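You operate a simulated robot arm through the tools that you are given. There is no shell and no other tool.

Carry out the task below with a simulated two-armed robot. There is one attempt and no reset: what you move stays moved.

## Task
Press the felt ring home in the brass carrier and stand the carrier on the table.
Fine: raise the lever, seat the carrier in the anvil, one full stroke. Where these are worked on the way, their far stop is far enough and under half their travel is too little: lever of the felt press.

Only the result counts: the job must be done as asked and must still hold three seconds after the hand-in. Knocking over, shifting, dropping, spilling or breaking anything else fails it.

## Robot
Two 7-joint arms with two-finger parallel grippers on one trunk that stands fixed in place. Base frame: the origin is at the foot of the trunk, x ahead of it, y to its left, z up. Units: mm, degrees, N and s.
The left shoulder is at [70, 163, 1345], the right one opposite. With the tool pointing down near the work surface each hand reaches from about 260 to 860 mm from the base axis, measured 20 degrees to its own side. Payload 3.43 kg a hand.
Tool frame (each hand has its own): the origin (TCP) lies between the finger pads and is the grasp point; the fingertips stand 34 mm ahead of it; z points along the fingers, y is the line along which they close. The gripper opens to 128 mm. The fingers are 24 mm wide and 12 mm thick; the gripper's body (48 by 130 mm) begins 96 mm behind the TCP.
Orientation is that of the tool frame in the base frame, as a unit quaternion [w, x, y, z]. With the fingers straight down and closing along the base's y, the tool's x points along the base's -x, its y along +y and its z along -z.

## Interface
- The arms move only by the tool play_rows. It takes "left_series", "right_series" or both (then of equal length, played together; a hand with none holds still); each is a list of rows, each a list of 3 entries, a list of its own where there are three numbers: the turn, a rotation vector about the tool's x, y, z in degrees, then the shift along the tool's x, y, z in mm, then the finger opening in mm, from 0 to 128. In form: [[[rx, ry, rz], [tx, ty, tz], claw], ...]. A call has 1 to 20 rows; each row is the pose to reach, as a shift and turn from the pose commanded when the call began, along the tool's axes at that moment. Rows are played at 5 a second. More than 50 mm and 8.6 degrees between two rows, or a gripper value outside its range, and nothing of the call is played. Where a pose cannot be reached the arm comes as near as it can. A force on the tool above 70 N (or 10 N above the force at the start of the call, whichever is more), or a blocked arm, ends the call early, and 0.2 s more pass. Each finger travels about 153 mm/s and halts on what it meets, pressing with about 41 N; the grip force reading is that of the motor and also rises with nothing between the fingers. The clock runs only during rows and for 0.2 s after the last one: add rows that repeat a pose to give the fingers time. It gives the time, the measured TCP pose, the force on the tool (base axes), the opening and the grip force at its end, in the units of the frame above (readings bear some noise), with the torque about the TCP (base axes, N m) and any sound that the robot's microphone picked up.
- Cameras (640 x 400 px; columns grow to the right, rows downward): "scene" is now at [121.1, -55.1, 1575.4]; the picture's right is [-0.64, -0.77, 0.00], its down [-0.41, 0.34, -0.85] and it looks along [0.65, -0.54, -0.53] (base axes); focal length 264 px, centre (320, 200). "left" rides on the left gripper at [76, 11, -160] in its tool frame; the picture's right is [-0.15, 0.99, 0.00], its down [-0.88, -0.13, -0.46] and it looks along [-0.45, -0.07, 0.89] (tool axes); focal length 234 px, centre (320, 200). "right" rides on the right gripper at [76, -11, -160] in its tool frame; the picture's right is [0.15, 0.99, 0.00], its down [-0.88, 0.13, -0.46] and it looks along [-0.45, 0.07, 0.89] (tool axes); focal length 234 px, centre (320, 200). There is no depth. A picture from a camera that has moved, and an enlarged one, comes with that camera's place and axes in the base frame and with its lens.
- camera(camera): a new picture of that camera. The clock stands still meanwhile.
- lift_body(by): slides the trunk up (or, below 0, down) by that many mm; the arms and the scene camera ride with it, the base frame stays. It gives what a move gives, with no picture.
- head_to(pan, tilt): turns the head with the scene camera to pan (to the left, within 86 degrees either way) and tilt (down, from -29 to 69), counted from straight ahead of the robot. It gives what a move gives.
- zoom(camera, box): a new picture of the part [left, top, right, bottom] of that camera's present view, enlarged. The clock stands still meanwhile.
- close_job(): hands the job in; it is judged then, once.

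Places have to be worked out from the pictures, the camera data and where the tool is seen. Open the grippers and draw the arms clear of the work before you hand the job in, unless the task says otherwise.

The tools are called after "Request:" as name(argument=value, ...) on one line, values as JSON. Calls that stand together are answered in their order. play_rows: Moves the arms, as the interface text tells. Its arguments: {"type":"object","properties":{"left_series":{"type":"array"},"right_series":{"type":"array"}},"required":[]} The other tools are called the same way: lift_body (by) slides the trunk up or down; head_to (pan, tilt) turns the head that bears the scene camera; camera (camera) takes a picture; zoom (camera, box) takes an enlarged picture of a part of a camera's view; close_job () hands the job in.

At the start:

```text
time_s: 0.0
left_position: [518.4, -52.3, 1397.7]
left_ee_rot: [0.0, -0.001, 1.0, 0.0]
left_contact_force: [-0.9, -0.4, 0.2]
left_wrist_torque: [-0.01, 0.0, -0.02]
left_grip_width: 128.4
left_finger_force: 0.0
right_position: [286.1, -436.1, 1406.7]
right_ee_rot: [0.0, 0.0, 1.0, 0.001]
right_contact_force: [-0.3, 0.4, -0.4]
right_wrist_torque: [-0.01, 0.03, -0.02]
right_grip_width: 128.3
right_finger_force: 0.0
trunk travel left (down, up): [-825.0, 115.0]
head pan, tilt: [-39.7, 31.8]
```

scene: 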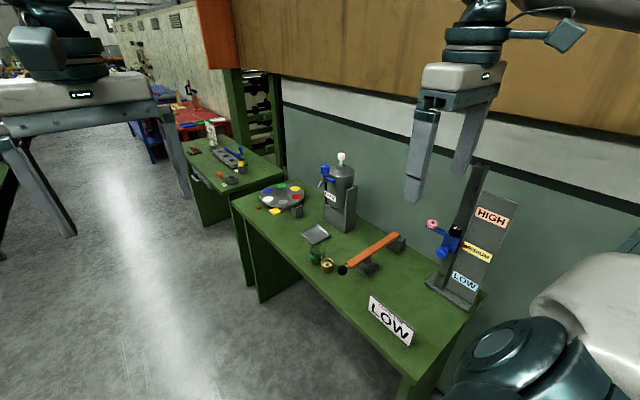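
right: 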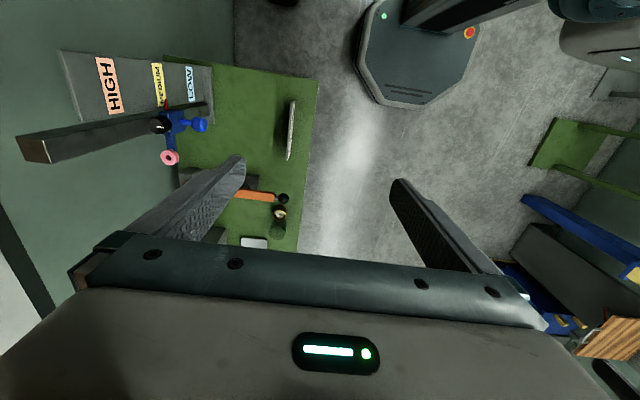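
left: 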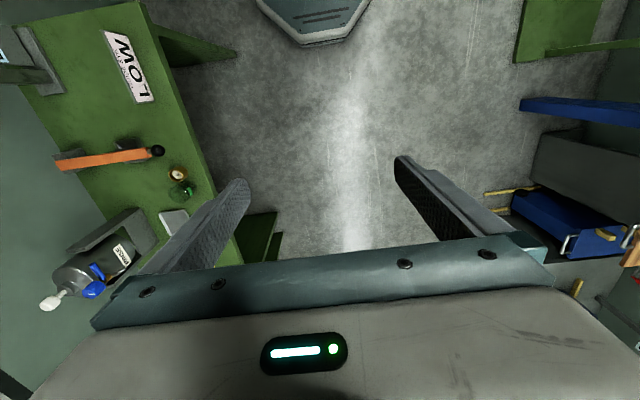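

The scene shows a green bench with an orange lever press, a small brass cup next to a green thing, and a "LOW" sign. I'll zoom in on these to see the details.

Request:
zoom(camera="scene", box=[280, 210, 440, 310])

Request:
zoom(camera="scene", box=[220, 140, 500, 350])

Request:
zoom(camera="left", box=[20, 80, 260, 250])

Request:
zoom(camera="right", box=[160, 140, 340, 260])

```text
4.00 times, centred on (360, 260) of scene
camera zoom: at [121.1, -55.1, 1575.4], right [-0.64, -0.77, 0.0], down [-0.41, 0.34, -0.85], along [0.65, -0.54, -0.53], focal length 1055 px, centre (160, -40)
```

zoom: 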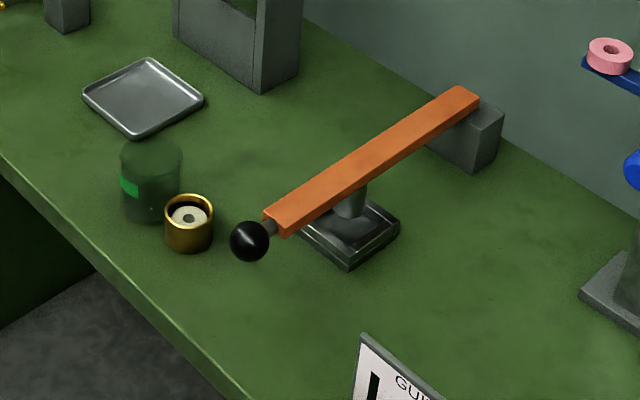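

```text
1.90 times, centred on (360, 245) of scene
camera zoom: at [121.1, -55.1, 1575.4], right [-0.64, -0.77, 0.0], down [-0.41, 0.34, -0.85], along [0.65, -0.54, -0.53], focal length 502 px, centre (244, 114)
```

zoom: 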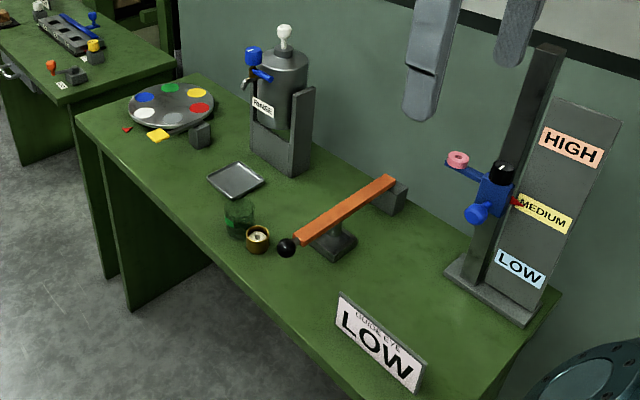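

```text
2.35 times, centred on (140, 165) of left
camera zoom: at [441.9, -41.8, 1558.2], right [0.15, 0.99, 0.0], down [0.88, -0.13, 0.46], along [0.45, -0.07, -0.89], focal length 551 px, centre (744, 282)
```

zoom: 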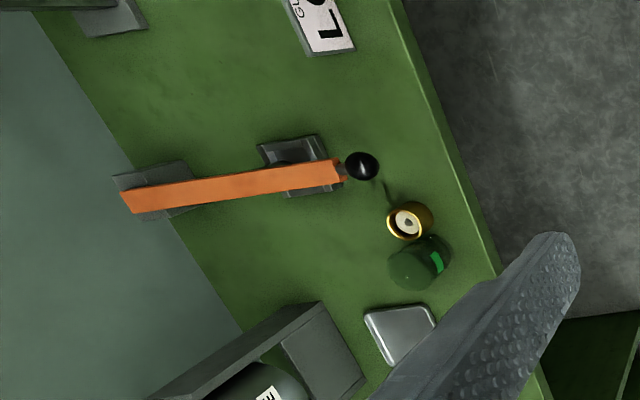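

```text
3.33 times, centred on (250, 200) of right
camera zoom: at [208.0, -447.1, 1566.7], right [-0.15, 0.99, 0.0], down [0.88, 0.13, 0.46], along [0.45, 0.07, -0.89], focal length 781 px, centre (553, 200)
```

zoom: 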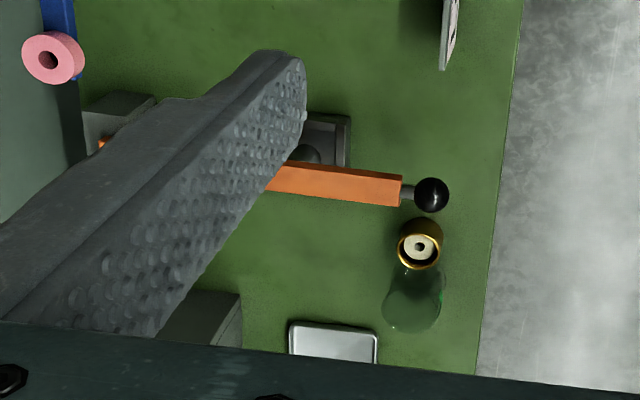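

The bench runs along x on the robot's right; I estimate the carrier at about (631,-513, top 884), the lever ball at about (544,-502,925) and the lever pivot near (538,-781). I'll turn the head toward the press and zoom closely.

Request:
head_to(pan=-50, tilt=45)

```text
time_s: 0.8
left_position: [518.7, -52.8, 1397.9]
left_ee_rot: [0.0, -0.002, 1.0, 0.0]
left_contact_force: [0.3, -0.7, 0.1]
left_wrist_torque: [0.04, -0.02, -0.01]
left_grip_width: 127.6
left_finger_force: 0.1
right_position: [285.9, -436.9, 1407.6]
right_ee_rot: [0.0, 0.001, 1.0, 0.0]
right_contact_force: [-0.5, -0.2, -0.2]
right_wrist_torque: [-0.01, 0.03, -0.04]
right_grip_width: 128.2
right_finger_force: 0.1
trunk travel left (down, up): [-825.0, 115.0]
head pan, tilt: [-50.0, 45.0]
```

The head has turned; I take a fresh scene picture to place everything.

Request:
camera(camera="scene")

Request:
zoom(camera="scene", box=[270, 140, 430, 240])

```text
taken
camera scene: at [104.5, -60.0, 1555.6], right [-0.77, -0.64, 0.0], down [-0.45, 0.54, -0.71], along [0.46, -0.54, -0.71], focal length 264 px, centre (320, 200)
```

scene: 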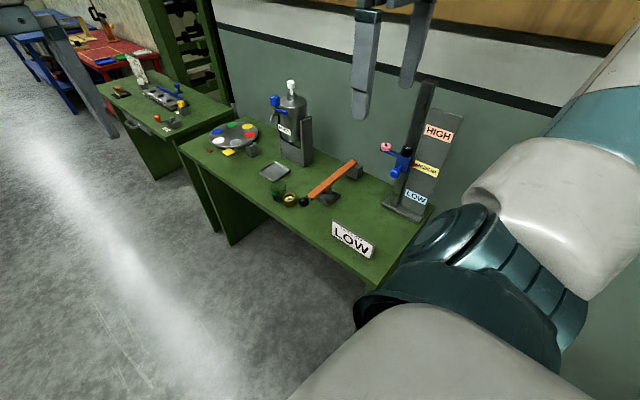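

```text
4.00 times, centred on (350, 190) of scene
camera zoom: at [104.5, -60.0, 1555.6], right [-0.77, -0.64, 0.0], down [-0.45, 0.54, -0.71], along [0.46, -0.54, -0.71], focal length 1055 px, centre (200, 240)
```

zoom: 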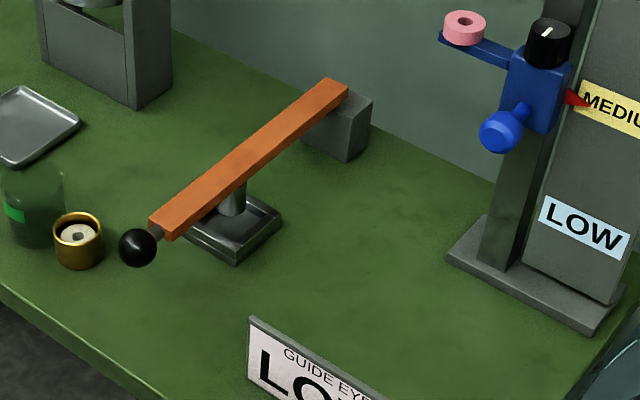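

The press lever lies level (down), with a ram above a square anvil tray. Before lowering the trunk I check how the right arm sits relative to the bench and the stand.

Request:
head_to(pan=-75, tilt=50)

Request:
camera(camera="scene")

Request:
camera(camera="left")

```text
time_s: 1.6
left_position: [519.1, -53.5, 1397.6]
left_ee_rot: [0.0, -0.001, 1.0, 0.0]
left_contact_force: [-0.3, -0.3, -0.1]
left_wrist_torque: [0.02, 0.04, -0.01]
left_grip_width: 128.0
left_finger_force: 0.2
right_position: [285.6, -437.2, 1407.4]
right_ee_rot: [0.0, 0.0, 1.0, 0.0]
right_contact_force: [0.7, 0.2, 0.1]
right_wrist_torque: [0.0, -0.01, 0.02]
right_grip_width: 127.9
right_finger_force: 0.1
trunk travel left (down, up): [-825.0, 115.0]
head pan, tilt: [-75.0, 50.0]
```

```text
taken
camera scene: at [72.2, -72.1, 1548.7], right [-0.97, -0.26, 0.0], down [-0.2, 0.74, -0.64], along [0.17, -0.62, -0.77], focal length 264 px, centre (320, 200)
```

scene: 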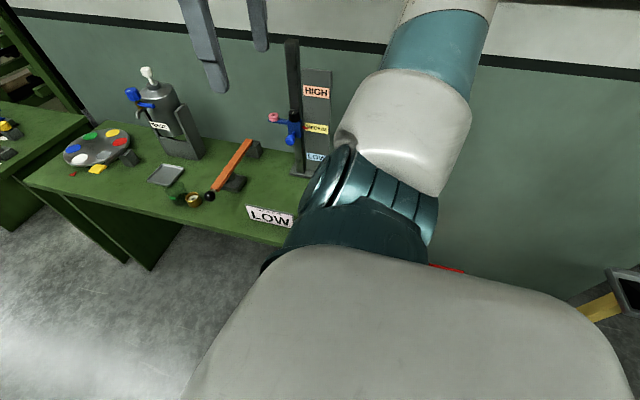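

```text
taken
camera left: at [441.9, -41.7, 1558.2], right [0.15, 0.99, 0.0], down [0.88, -0.13, 0.46], along [0.45, -0.07, -0.89], focal length 234 px, centre (320, 200)
```

left: 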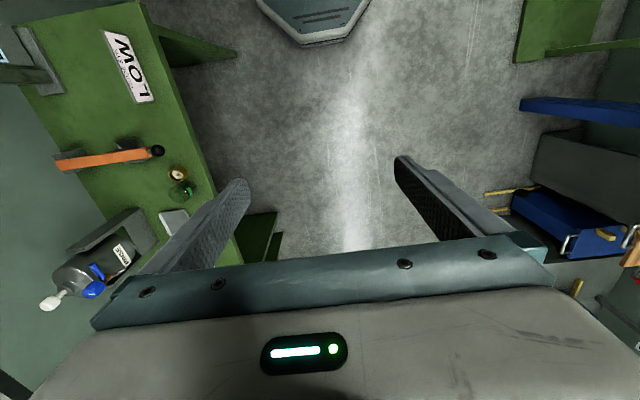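

The right arm's elbow lies outside the bench end (x<150), and the hand is free above. I move the right hand down and forward to about (430,-480,1150) so its camera can view the press and carrier closely.

Request:
play_rows(right_series=[[[0, 0, 0], [-18, -5, 32], 128], [[0, 0, 0], [-36, -11, 64], 128], [[0, 0, 0], [-54, -16, 96], 128], [[0, 0, 0], [-72, -21, 128], 128], [[0, 0, 0], [-90, -27, 160], 128], [[0, 0, 0], [-108, -32, 193], 128], [[0, 0, 0], [-126, -38, 225], 128], [[0, 0, 0], [-144, -43, 257], 128], [[0, 0, 0], [-144, -43, 257], 128]])

Request:
camera(camera="right")

Request:
camera(camera="scene")

```text
time_s: 3.6
left_position: [519.0, -52.8, 1397.2]
left_ee_rot: [0.0, 0.0, 1.0, 0.0]
left_contact_force: [-1.1, 0.3, 0.1]
left_wrist_torque: [0.01, 0.0, 0.01]
left_grip_width: 128.0
left_finger_force: 0.1
right_position: [427.6, -482.2, 1150.6]
right_ee_rot: [0.001, -0.001, 1.0, 0.0]
right_contact_force: [-0.6, 0.1, -0.2]
right_wrist_torque: [0.01, -0.03, 0.0]
right_grip_width: 128.1
right_finger_force: 0.0
trunk travel left (down, up): [-825.0, 115.0]
head pan, tilt: [-75.0, 50.0]
```

```text
taken
camera right: at [350.8, -492.2, 1310.1], right [-0.15, 0.99, 0.0], down [0.88, 0.13, 0.46], along [0.45, 0.07, -0.89], focal length 234 px, centre (320, 200)
```

right: 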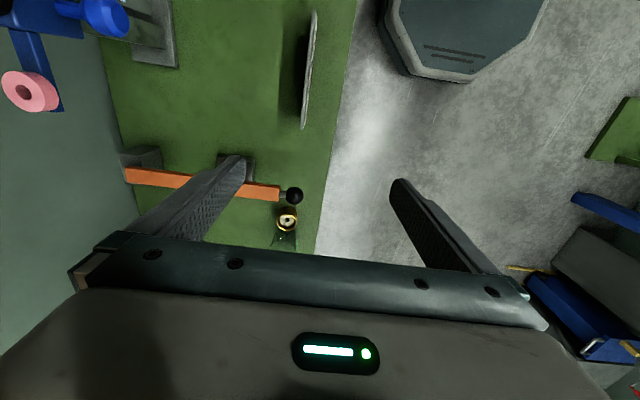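

```text
taken
camera scene: at [71.3, -72.0, 1548.7], right [-0.97, -0.26, 0.0], down [-0.2, 0.74, -0.64], along [0.17, -0.62, -0.77], focal length 264 px, centre (320, 200)
```

scene: 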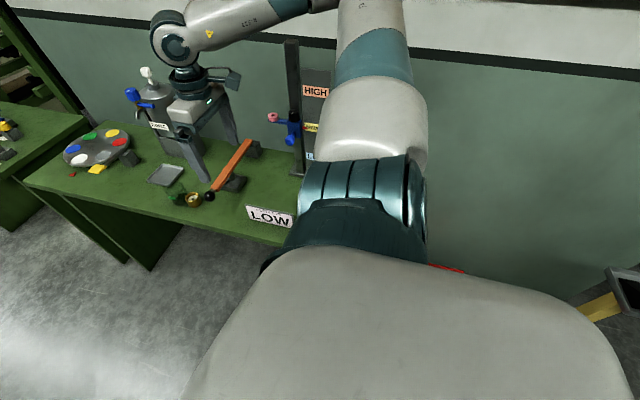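

The arm moves freely. I zoom the right camera on the press and carrier.

Request:
zoom(camera="right", box=[240, 160, 336, 220])

Request:
zoom(camera="right", box=[112, 130, 272, 230])

Request:
zoom(camera="right", box=[240, 190, 336, 250])

Request:
zoom(camera="scene", box=[150, 120, 310, 220])

```text
6.67 times, centred on (288, 190) of right
camera zoom: at [350.8, -492.2, 1310.1], right [-0.15, 0.99, 0.0], down [0.88, 0.13, 0.46], along [0.45, 0.07, -0.89], focal length 1561 px, centre (533, 267)
```

zoom: 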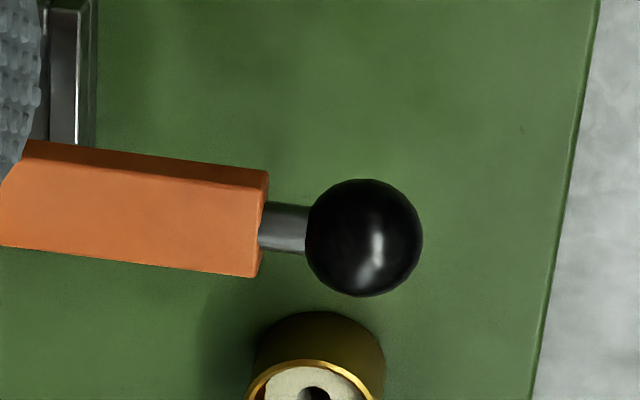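

```text
4.00 times, centred on (192, 180) of right
camera zoom: at [350.8, -492.2, 1310.1], right [-0.15, 0.99, 0.0], down [0.88, 0.13, 0.46], along [0.45, 0.07, -0.89], focal length 937 px, centre (832, 280)
```

zoom: 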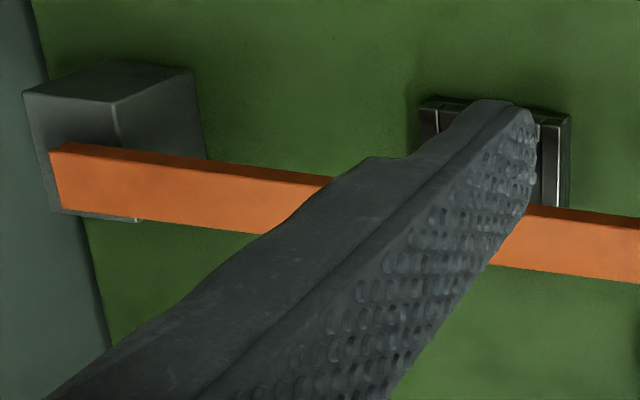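

```text
6.67 times, centred on (288, 220) of right
camera zoom: at [350.8, -492.2, 1310.1], right [-0.15, 0.99, 0.0], down [0.88, 0.13, 0.46], along [0.45, 0.07, -0.89], focal length 1561 px, centre (533, 67)
```

zoom: 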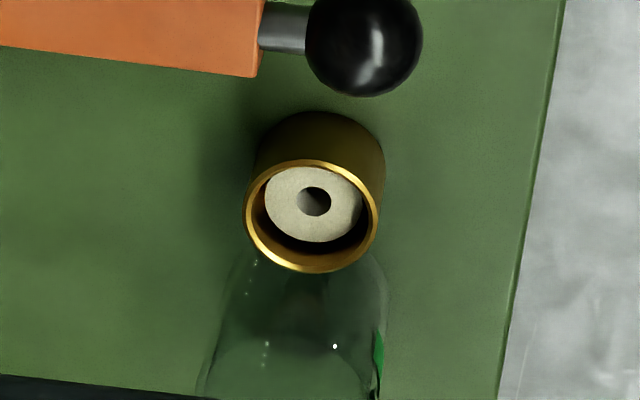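

```text
4.00 times, centred on (230, 170) of scene
camera zoom: at [71.3, -72.0, 1548.7], right [-0.97, -0.26, 0.0], down [-0.2, 0.74, -0.64], along [0.17, -0.62, -0.77], focal length 1055 px, centre (680, 320)
```

zoom: 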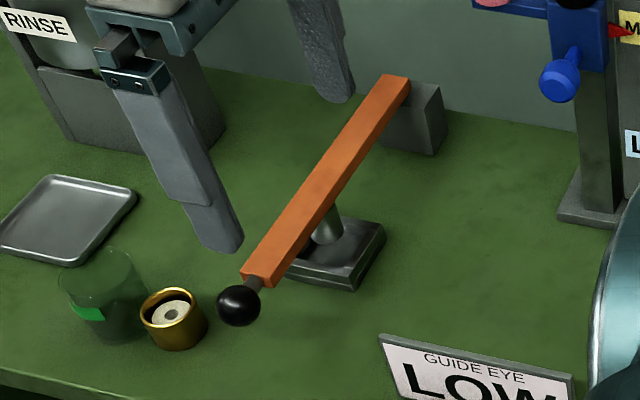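

I estimate the ball at about (549,-510,917), carrier rim top at (635,-523,876) with 45 mm diameter, and a glass jar just beyond it at +x. I zoom tightly on the anvil and lever to learn its geometry.

Request:
zoom(camera="scene", box=[200, 140, 264, 200])

Request:
zoom(camera="scene", box=[156, 170, 236, 220])

Request:
zoom(camera="left", box=[40, 120, 200, 220])

```text
6.67 times, centred on (232, 170) of scene
camera zoom: at [71.3, -72.0, 1548.7], right [-0.97, -0.26, 0.0], down [-0.2, 0.74, -0.64], along [0.17, -0.62, -0.77], focal length 1758 px, centre (907, 400)
```

zoom: 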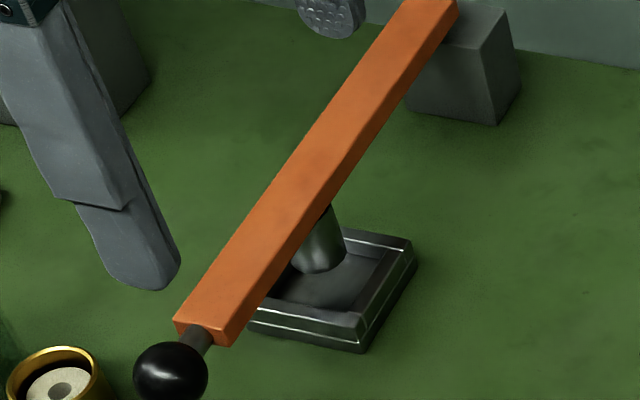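

```text
8.00 times, centred on (196, 195) of scene
camera zoom: at [71.3, -72.0, 1548.7], right [-0.97, -0.26, 0.0], down [-0.2, 0.74, -0.64], along [0.17, -0.62, -0.77], focal length 2110 px, centre (1312, 240)
```

zoom: 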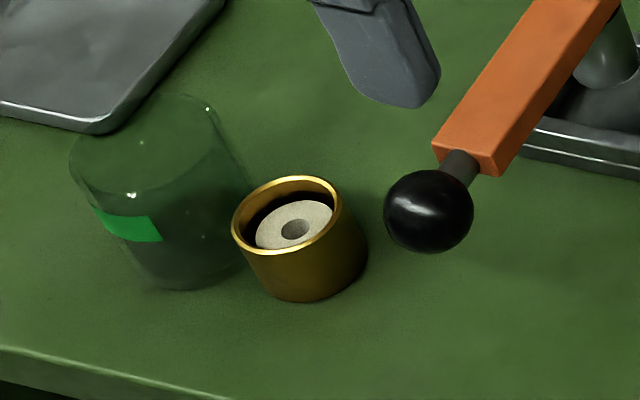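

```text
4.00 times, centred on (120, 170) of left
camera zoom: at [441.1, -41.6, 1558.4], right [0.15, 0.99, 0.0], down [0.88, -0.13, 0.46], along [0.45, -0.07, -0.89], focal length 937 px, centre (1120, 320)
```

zoom: 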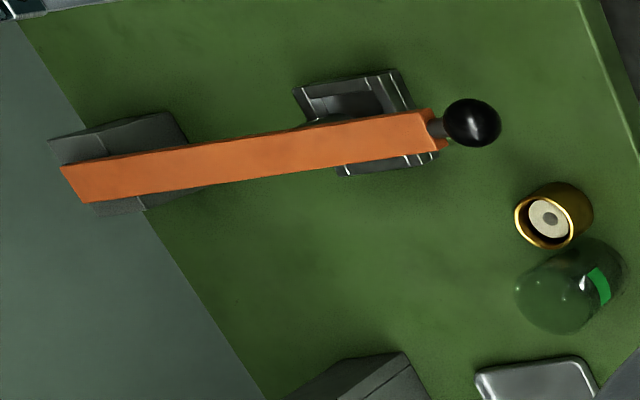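

The lever plane is near x≈548 with the anvil centre at about (547,-632), lip tops near z≈862 and the pivot near y≈-770. I'll turn the right hand 90° so the fingers close along x, and bring it above the ball at (549,-510).

Request:
play_rows(right_series=[[[0, 0, 7.5], [-10.1, -2.3, 10], 80], [[0, 0, 15], [-20.2, -4.6, 20], 80], [[0, 0, 22.5], [-30.4, -7, 30], 80], [[0, 0, 30], [-40.5, -9.3, 40], 80], [[0, 0, 37.5], [-50.6, -11.6, 50], 80], [[0, 0, 45], [-60.7, -13.9, 60], 80], [[0, 0, 52.5], [-70.8, -16.2, 70], 80], [[0, 0, 60], [-80.9, -18.5, 80], 80], [[0, 0, 67.5], [-91, -20.9, 90], 80], [[0, 0, 75], [-101.2, -23.2, 100], 80], [[0, 0, 82.5], [-111.3, -25.5, 110], 80], [[0, 0, 90], [-121.4, -27.8, 120], 80], [[0, 0, 90], [-121.4, -27.8, 120], 80]])

Request:
camera(camera="right")

Request:
camera(camera="scene")

```text
time_s: 6.4
left_position: [519.0, -52.4, 1397.6]
left_ee_rot: [0.0, -0.002, 1.0, 0.0]
left_contact_force: [0.1, -0.1, 0.1]
left_wrist_torque: [-0.02, 0.01, 0.0]
left_grip_width: 128.0
left_finger_force: 0.0
right_position: [550.8, -507.7, 1030.5]
right_ee_rot: [0.001, 0.707, 0.707, 0.0]
right_contact_force: [0.9, 0.3, 0.8]
right_wrist_torque: [-0.02, -0.01, 0.01]
right_grip_width: 80.0
right_finger_force: 0.0
trunk travel left (down, up): [-825.0, 115.0]
head pan, tilt: [-75.0, 50.0]
```

```text
taken
camera right: at [537.4, -431.4, 1190.3], right [0.99, 0.15, 0.0], down [0.13, -0.88, 0.46], along [0.07, -0.45, -0.89], focal length 234 px, centre (320, 200)
```

right: 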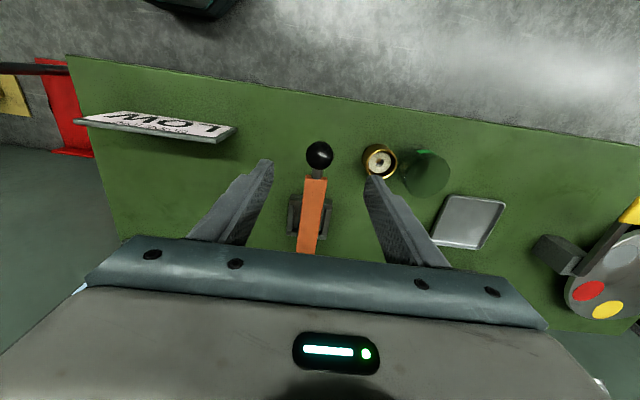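

```text
taken
camera scene: at [71.9, -72.1, 1548.7], right [-0.97, -0.26, 0.0], down [-0.2, 0.74, -0.64], along [0.17, -0.62, -0.77], focal length 264 px, centre (320, 200)
```

scene: 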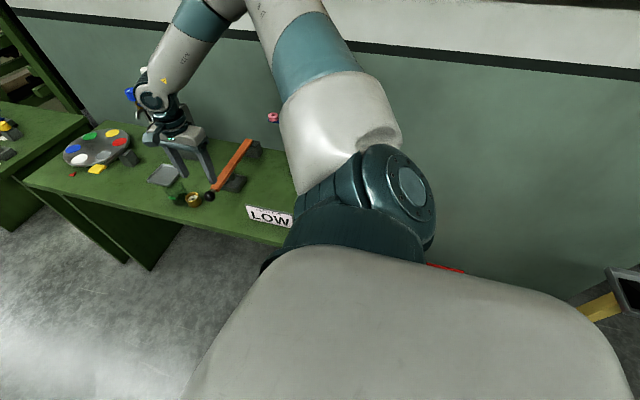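

The hand is oriented well above the ball. I zoom the right camera to refine the places of ball, anvil, carrier and jar.

Request:
zoom(camera="right", box=[270, 130, 366, 190])

Request:
zoom(camera="right", box=[350, 130, 462, 200])

Request:
zoom(camera="right", box=[262, 180, 358, 240])

```text
6.67 times, centred on (318, 160) of right
camera zoom: at [537.4, -431.4, 1190.3], right [0.99, 0.15, 0.0], down [0.13, -0.88, 0.46], along [0.07, -0.45, -0.89], focal length 1561 px, centre (333, 467)
```

zoom: 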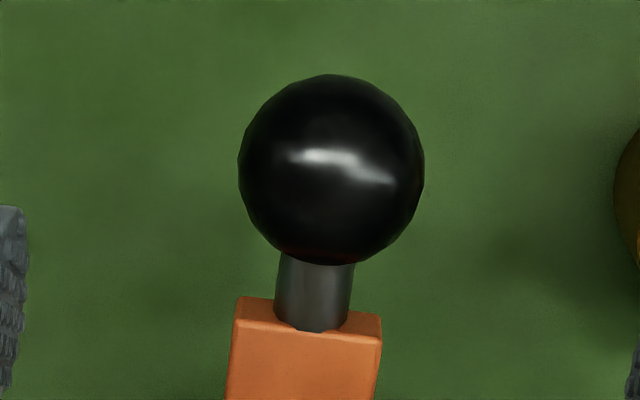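

```text
5.71 times, centred on (406, 165) of right
camera zoom: at [537.4, -431.4, 1190.3], right [0.99, 0.15, 0.0], down [0.13, -0.88, 0.46], along [0.07, -0.45, -0.89], focal length 1338 px, centre (-171, 400)
```

zoom: 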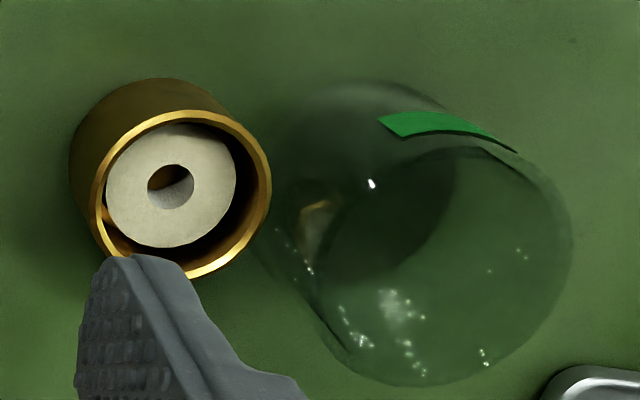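

```text
6.67 times, centred on (310, 210) of right
camera zoom: at [537.4, -431.4, 1190.3], right [0.99, 0.15, 0.0], down [0.13, -0.88, 0.46], along [0.07, -0.45, -0.89], focal length 1561 px, centre (387, 133)
```

zoom: 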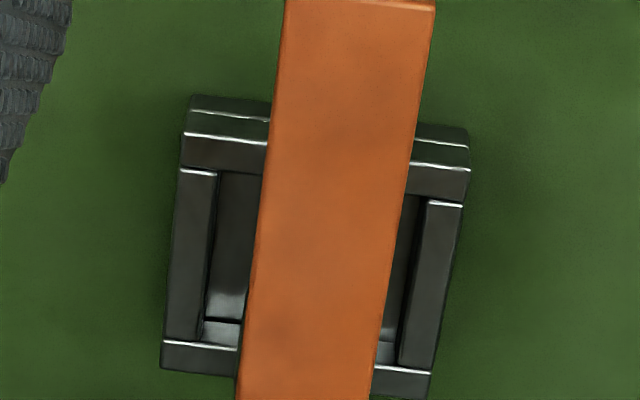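

Refined: ball centre (549,-511,915), radius 17; carrier (636.5,-522, top 876); anvil pocket centre about (549.5,-638), 50 mm inside. I lower the right hand onto the ball and close the fingers.

Request:
play_rows(right_series=[[[0, 0, 0], [-1, -0.5, 30], 66], [[0, 0, 0], [-2, -1, 60], 62], [[0, 0, 0], [-3, -1.8, 90], 62], [[0, 0, 0], [-3.3, -1.8, 115], 62], [[0, 0, 0], [-3.3, -1.8, 115], 50], [[0, 0, 0], [-3.3, -1.8, 115], 30], [[0, 0, 0], [-3.3, -1.8, 115], 30]])

Request:
camera(camera="right")

Request:
zoom(camera="scene", box=[130, 100, 290, 220])

```text
time_s: 8.0
left_position: [521.1, -50.7, 1396.5]
left_ee_rot: [-0.001, -0.001, 1.0, -0.001]
left_contact_force: [0.3, -0.1, -0.6]
left_wrist_torque: [0.01, 0.03, 0.01]
left_grip_width: 127.9
left_finger_force: 0.0
right_position: [551.2, -508.0, 914.3]
right_ee_rot: [0.001, 0.706, 0.708, 0.001]
right_contact_force: [3.5, 9.7, -3.5]
right_wrist_torque: [0.49, -0.1, 0.19]
right_grip_width: 33.2
right_finger_force: 45.0
trunk travel left (down, up): [-825.0, 115.0]
head pan, tilt: [-75.0, 50.0]
```

```text
taken
camera right: at [537.5, -432.4, 1074.3], right [0.99, 0.15, 0.0], down [0.13, -0.88, 0.46], along [0.07, -0.45, -0.89], focal length 234 px, centre (320, 200)
```

right: 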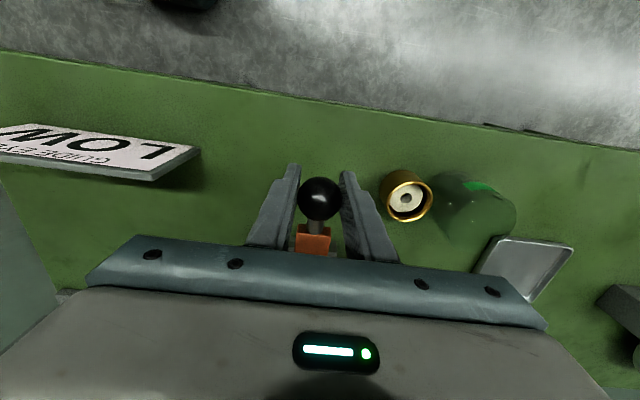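

```text
3.33 times, centred on (210, 160) of scene
camera zoom: at [73.9, -70.4, 1548.6], right [-0.97, -0.26, 0.0], down [-0.2, 0.74, -0.64], along [0.17, -0.62, -0.77], focal length 879 px, centre (687, 333)
```

zoom: 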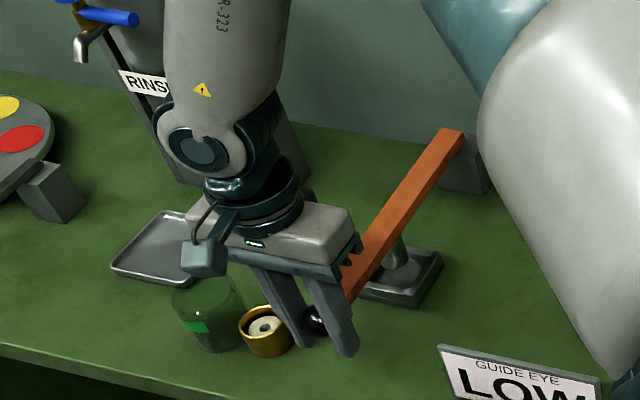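

The ball is gripped (33 mm). I raise the lever along its arc (pivot near y≈-770, radius ≈260) to about 20° first and watch the force.

Request:
play_rows(right_series=[[[0, 0, 0], [-0.3, 0, -11.3], 30], [[0, 0, 0], [-1, 0, -22.7], 30], [[0, 0, 0], [-2.2, 0, -34], 30], [[0, 0, 0], [-3.9, 0, -45.1], 30], [[0, 0, 0], [-6.2, 0, -56.3], 30], [[0, 0, 0], [-8.9, 0, -67.3], 30], [[0, 0, 0], [-12, 0, -78.2], 30], [[0, 0, 0], [-15.7, 0, -88.9], 30]])

Request:
camera(camera="right")

Request:
zoom(camera="scene", box=[130, 100, 290, 220])

```text
time_s: 9.8
left_position: [519.7, -51.0, 1396.6]
left_ee_rot: [-0.002, -0.001, 1.0, -0.001]
left_contact_force: [0.3, -0.2, -0.9]
left_wrist_torque: [0.01, 0.02, 0.0]
left_grip_width: 128.0
left_finger_force: 0.0
right_position: [549.9, -525.1, 1003.1]
right_ee_rot: [0.0, 0.707, 0.707, 0.001]
right_contact_force: [10.2, 10.1, -2.4]
right_wrist_torque: [0.95, -0.23, -0.11]
right_grip_width: 33.4
right_finger_force: 45.3
trunk travel left (down, up): [-825.0, 115.0]
head pan, tilt: [-75.0, 50.0]
```

```text
taken
camera right: at [537.5, -449.0, 1163.7], right [0.99, 0.15, 0.0], down [0.13, -0.88, 0.46], along [0.07, -0.45, -0.89], focal length 234 px, centre (320, 200)
```

right: 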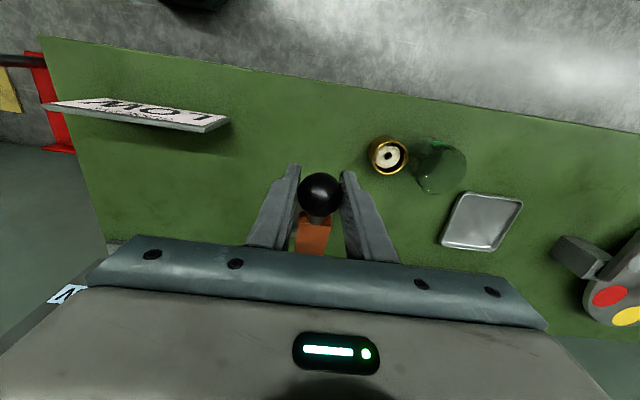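

```text
3.33 times, centred on (210, 160) of scene
camera zoom: at [74.1, -71.2, 1548.6], right [-0.97, -0.26, 0.0], down [-0.2, 0.74, -0.64], along [0.17, -0.62, -0.77], focal length 879 px, centre (687, 333)
```

zoom: 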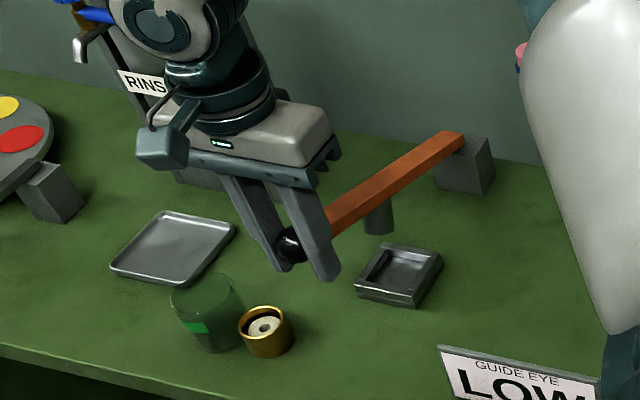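

The lever follows well, with small forces. I continue along the arc up to about 45°.

Request:
play_rows(right_series=[[[0, 0, 0], [-4.2, 0, -10.6], 30], [[0, 0, 0], [-8.7, 0, -21], 30], [[0, 0, 0], [-13.7, 0, -31.2], 30], [[0, 0, 0], [-19.1, 0, -41.1], 30], [[0, 0, 0], [-25, 0, -50.8], 30], [[0, 0, 0], [-31.3, 0, -60.2], 30], [[0, 0, 0], [-38, 0, -69.4], 30], [[0, 0, 0], [-45.1, 0, -78.2], 30], [[0, 0, 0], [-52.7, 0, -86.7], 30], [[0, 0, 0], [-60.5, 0, -94.9], 30]])

Request:
camera(camera="right")

Request:
camera(camera="scene")

Request:
zoom(camera="scene", box=[130, 80, 290, 200])

```text
time_s: 12.0
left_position: [519.7, -48.4, 1398.8]
left_ee_rot: [0.0, -0.001, 1.0, 0.0]
left_contact_force: [0.6, 0.7, -0.3]
left_wrist_torque: [-0.02, 0.02, 0.02]
left_grip_width: 127.9
left_finger_force: 0.1
right_position: [549.7, -583.7, 1100.1]
right_ee_rot: [0.001, 0.706, 0.708, 0.0]
right_contact_force: [9.4, 14.5, 5.5]
right_wrist_torque: [1.15, -0.2, -0.17]
right_grip_width: 33.4
right_finger_force: 45.2
trunk travel left (down, up): [-825.0, 115.0]
head pan, tilt: [-75.0, 50.0]
```

```text
taken
camera right: at [537.4, -507.4, 1260.6], right [0.99, 0.15, 0.0], down [0.13, -0.88, 0.46], along [0.07, -0.45, -0.89], focal length 234 px, centre (320, 200)
```

right: 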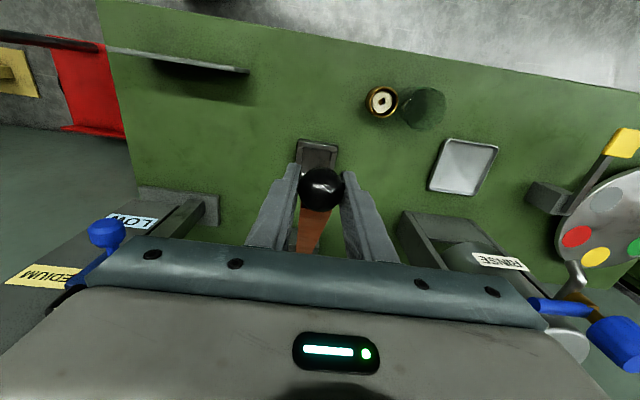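

```text
taken
camera scene: at [73.4, -68.8, 1548.9], right [-0.97, -0.26, 0.0], down [-0.2, 0.74, -0.64], along [0.17, -0.62, -0.76], focal length 264 px, centre (320, 200)
```

scene: 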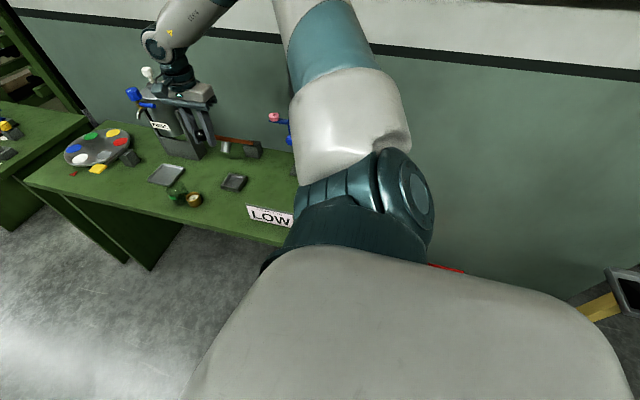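

```text
3.33 times, centred on (210, 140) of scene
camera zoom: at [73.4, -68.8, 1548.9], right [-0.97, -0.26, 0.0], down [-0.2, 0.74, -0.64], along [0.17, -0.62, -0.76], focal length 879 px, centre (687, 400)
```

zoom: 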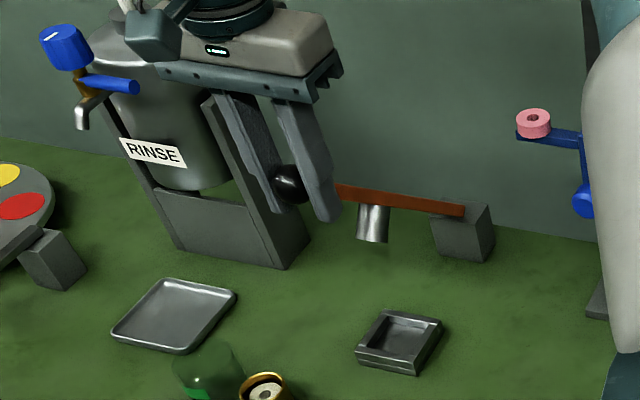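

At about 45° the lever still moves freely. I continue toward 60°, looking for the upper stop.

Request:
play_rows(right_series=[[[0, 0, 0], [-8.2, 0, -7.9], 30], [[0, 0, 0], [-16.7, 0, -15.4], 30], [[0, 0, 0], [-25.6, 0, -22.5], 30], [[0, 0, 0], [-34.7, 0, -29.2], 30]])

Request:
zoom(camera="scene", box=[130, 80, 290, 200])

```text
time_s: 13.0
left_position: [520.0, -46.6, 1398.3]
left_ee_rot: [0.0, -0.002, 1.0, -0.002]
left_contact_force: [-0.2, 0.0, 0.6]
left_wrist_torque: [0.03, 0.0, -0.05]
left_grip_width: 127.8
left_finger_force: 0.1
right_position: [550.7, -616.5, 1128.7]
right_ee_rot: [0.002, 0.707, 0.707, -0.001]
right_contact_force: [9.6, 18.9, 14.4]
right_wrist_torque: [1.04, -0.23, -0.14]
right_grip_width: 33.3
right_finger_force: 45.0
trunk travel left (down, up): [-825.0, 115.0]
head pan, tilt: [-75.0, 50.0]
```

```text
3.33 times, centred on (210, 140) of scene
camera zoom: at [72.7, -66.8, 1549.0], right [-0.97, -0.26, 0.0], down [-0.2, 0.74, -0.65], along [0.17, -0.62, -0.76], focal length 879 px, centre (687, 400)
```

zoom: 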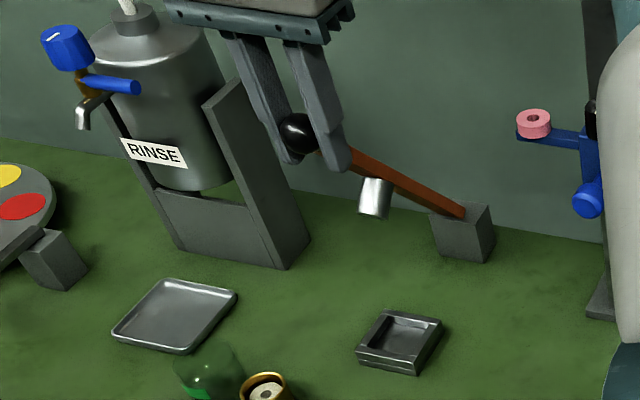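

The force is small and radial, suggesting the true radius is about 268. I continue upward in small steps to look for the stop.

Request:
play_rows(right_series=[[[0, 0, 0], [-8, 0, -8], 30], [[0, 0, 0], [-16.5, 0, -13.5], 30], [[0, 0, 0], [-24.5, 0, -18.5], 30], [[0, 0, 0], [-34, 0, -24], 30], [[0, 0, 0], [-44, 0, -29], 30]])

Request:
zoom(camera="scene", box=[130, 80, 290, 200])

```text
time_s: 14.2
left_position: [521.0, -48.8, 1396.5]
left_ee_rot: [0.0, -0.001, 1.0, -0.003]
left_contact_force: [-0.2, 0.6, 0.6]
left_wrist_torque: [0.03, 0.02, -0.02]
left_grip_width: 128.0
left_finger_force: 0.0
right_position: [550.5, -661.1, 1158.8]
right_ee_rot: [0.0, 0.707, 0.707, -0.001]
right_contact_force: [10.9, 12.1, 10.9]
right_wrist_torque: [1.25, -0.02, -0.12]
right_grip_width: 33.6
right_finger_force: 45.0
trunk travel left (down, up): [-825.0, 115.0]
head pan, tilt: [-75.0, 50.0]
```

```text
3.33 times, centred on (210, 140) of scene
camera zoom: at [73.4, -68.2, 1548.8], right [-0.97, -0.26, 0.0], down [-0.2, 0.74, -0.64], along [0.17, -0.62, -0.76], focal length 879 px, centre (687, 400)
```

zoom: 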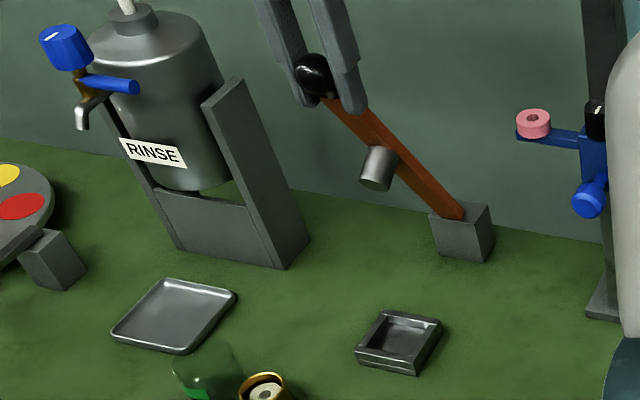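

The lever is at about 65° and still free. I continue in small steps toward 75° to find the stop.

Request:
play_rows(right_series=[[[0, 0, 0], [-11, 0, -5], 30], [[0, 0, 0], [-22, 0, -9.5], 30], [[0, 0, 0], [-33, 0, -13.5], 30], [[0, 0, 0], [-44, 0, -17], 30]])

Request:
camera(camera="right")

Request:
zoom(camera="scene", box=[130, 60, 290, 180])

```text
time_s: 15.2
left_position: [519.7, -48.3, 1398.2]
left_ee_rot: [0.0, -0.001, 1.0, -0.002]
left_contact_force: [0.1, -0.1, 0.3]
left_wrist_torque: [0.03, 0.04, -0.01]
left_grip_width: 128.0
left_finger_force: 0.0
right_position: [550.5, -706.5, 1175.9]
right_ee_rot: [0.002, 0.706, 0.708, -0.001]
right_contact_force: [12.0, 10.9, 15.9]
right_wrist_torque: [1.27, -0.03, -0.17]
right_grip_width: 33.7
right_finger_force: 45.1
trunk travel left (down, up): [-825.0, 115.0]
head pan, tilt: [-75.0, 50.0]
```

```text
taken
camera right: at [537.4, -629.2, 1335.8], right [0.99, 0.15, 0.0], down [0.13, -0.88, 0.46], along [0.07, -0.45, -0.89], focal length 234 px, centre (320, 200)
```

right: 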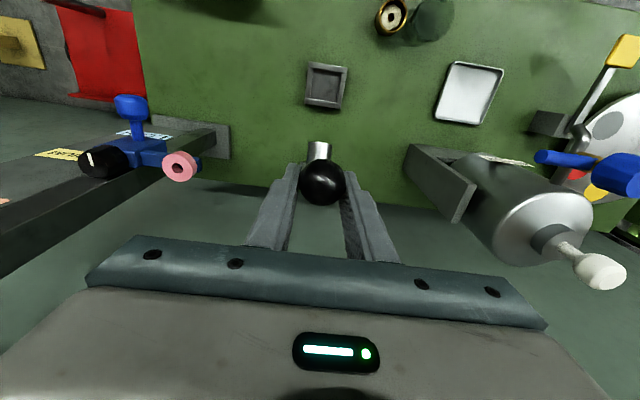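

```text
3.33 times, centred on (210, 120) of scene
camera zoom: at [73.1, -67.6, 1549.0], right [-0.97, -0.26, 0.0], down [-0.2, 0.74, -0.64], along [0.17, -0.62, -0.76], focal length 879 px, centre (687, 467)
```

zoom: 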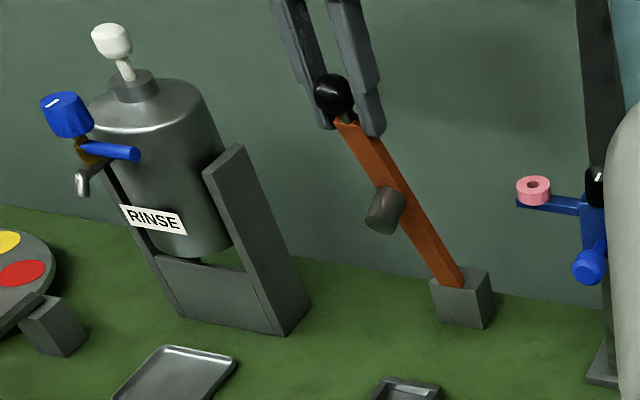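

Now at about 75° with no stop yet and the wall still ~100 mm off. I go two steps further to about 80° to feel for the stop.

Request:
play_rows(right_series=[[[0, 0, 0], [-7.5, 0, -1.7], 30], [[0, 0, 0], [-15, 0, -3.2], 30], [[0, 0, 0], [-22.6, 0, -4.3], 30], [[0, 0, 0], [-22.6, 0, -4.3], 30]])

Request:
zoom(camera="scene", box=[130, 60, 290, 180])

```text
time_s: 16.2
left_position: [520.3, -47.9, 1397.5]
left_ee_rot: [0.0, -0.001, 1.0, -0.002]
left_contact_force: [0.0, -0.7, 0.7]
left_wrist_torque: [-0.01, -0.01, -0.01]
left_grip_width: 128.0
left_finger_force: 0.0
right_position: [549.7, -727.3, 1182.7]
right_ee_rot: [0.002, 0.707, 0.708, -0.001]
right_contact_force: [15.9, 10.4, 24.2]
right_wrist_torque: [0.97, 0.1, -0.12]
right_grip_width: 33.5
right_finger_force: 44.8
trunk travel left (down, up): [-825.0, 115.0]
head pan, tilt: [-75.0, 50.0]
```

```text
3.33 times, centred on (210, 120) of scene
camera zoom: at [72.9, -66.5, 1549.1], right [-0.97, -0.26, 0.0], down [-0.2, 0.74, -0.65], along [0.17, -0.62, -0.76], focal length 879 px, centre (687, 467)
```

zoom: 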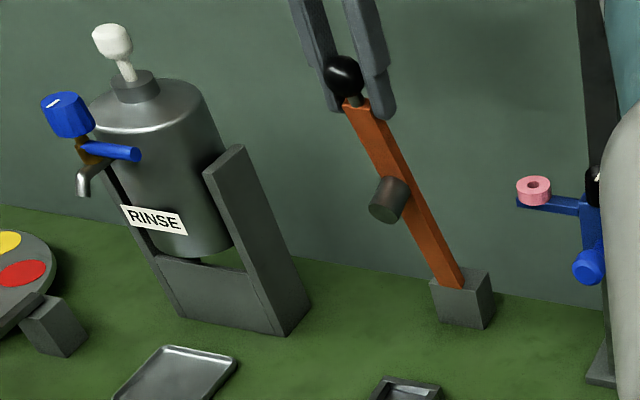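

The lever is raised about 80° with steady friction, still without a stop. I open the fingers a little to test whether it stays up by itself.

Request:
play_rows(right_series=[[[0, 0, 0], [0, 0, 0], 40], [[0, 0, 0], [0, 0, 0], 46], [[0, 0, 0], [0, 0, 0], 46], [[0, 0, 0], [0, 0, 0], 46]])

Request:
camera(camera="right")

Request:
zoom(camera="scene", box=[130, 60, 290, 180])

```text
time_s: 17.2
left_position: [518.9, -54.9, 1397.5]
left_ee_rot: [0.0, 0.0, 1.0, 0.001]
left_contact_force: [-0.9, -0.6, -0.6]
left_wrist_torque: [-0.02, -0.02, 0.02]
left_grip_width: 127.8
left_finger_force: 0.1
right_position: [547.2, -734.0, 1177.5]
right_ee_rot: [-0.001, 0.707, 0.707, 0.001]
right_contact_force: [0.0, 0.3, -0.6]
right_wrist_torque: [0.0, -0.02, -0.01]
right_grip_width: 45.9
right_finger_force: 0.0
trunk travel left (down, up): [-825.0, 115.0]
head pan, tilt: [-75.0, 50.0]
```

```text
taken
camera right: at [535.3, -657.3, 1336.5], right [0.99, 0.15, 0.0], down [0.13, -0.88, 0.45], along [0.07, -0.45, -0.89], focal length 234 px, centre (320, 200)
```

right: 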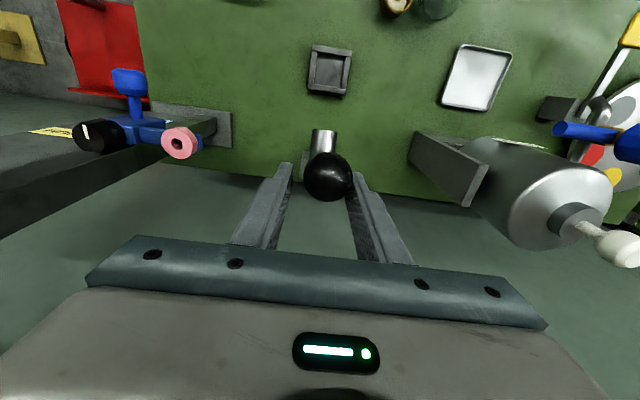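

```text
3.33 times, centred on (210, 120) of scene
camera zoom: at [71.9, -74.0, 1548.6], right [-0.97, -0.26, 0.0], down [-0.2, 0.74, -0.64], along [0.17, -0.62, -0.77], focal length 879 px, centre (687, 467)
```

zoom: 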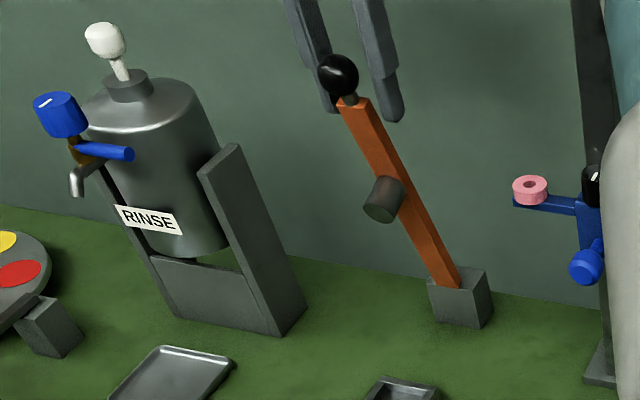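

The lever stays put after release (the trunk just relaxed a few mm). I wait one second and compare to see whether it creeps.

Request:
play_rows(right_series=[[[0, 0, 0], [0, 0, 0], 60], [[0, 0, 0], [0, 0, 0], 60], [[0, 0, 0], [0, 0, 0], 60], [[0, 0, 0], [0, 0, 0], 60], [[0, 0, 0], [0, 0, 0], 60], [[0, 0, 0], [0, 0, 0], 60]])

Request:
zoom(camera="scene", box=[130, 60, 290, 180])

Request:
camera(camera="right")

Request:
zoom(camera="right", box=[282, 30, 378, 90])

```text
time_s: 18.6
left_position: [518.6, -51.9, 1397.9]
left_ee_rot: [0.0, -0.001, 1.0, 0.0]
left_contact_force: [-0.3, 0.1, 0.4]
left_wrist_torque: [-0.01, 0.02, -0.03]
left_grip_width: 127.9
left_finger_force: 0.0
right_position: [548.9, -730.9, 1177.6]
right_ee_rot: [0.001, 0.708, 0.706, 0.0]
right_contact_force: [-0.3, 0.2, -0.7]
right_wrist_torque: [-0.02, -0.01, 0.0]
right_grip_width: 59.9
right_finger_force: 0.0
trunk travel left (down, up): [-825.0, 115.0]
head pan, tilt: [-75.0, 50.0]
```

```text
3.33 times, centred on (210, 120) of scene
camera zoom: at [72.2, -72.0, 1548.7], right [-0.97, -0.26, 0.0], down [-0.2, 0.74, -0.64], along [0.17, -0.62, -0.77], focal length 879 px, centre (687, 467)
```

zoom: 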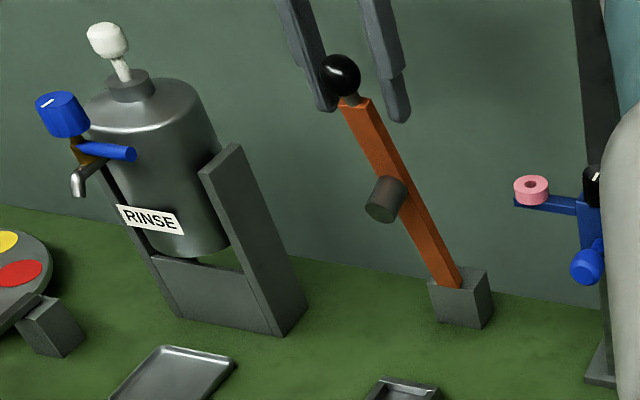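

```text
taken
camera right: at [536.0, -655.2, 1337.6], right [0.99, 0.15, 0.0], down [0.13, -0.88, 0.46], along [0.07, -0.45, -0.89], focal length 234 px, centre (320, 200)
```

right: 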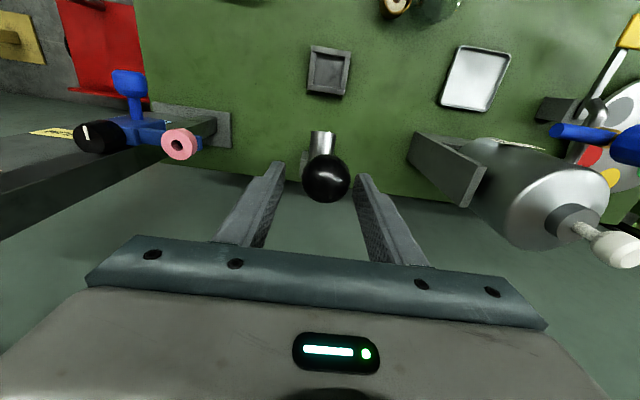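

```text
6.67 times, centred on (330, 60) of right
camera zoom: at [536.0, -655.2, 1337.6], right [0.99, 0.15, 0.0], down [0.13, -0.88, 0.46], along [0.07, -0.45, -0.89], focal length 1561 px, centre (253, 1133)
```

zoom: 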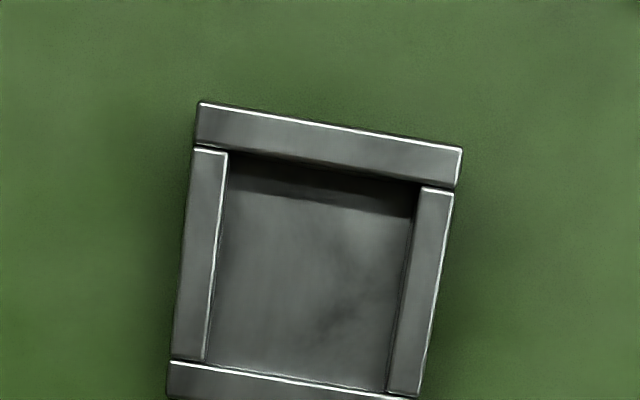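

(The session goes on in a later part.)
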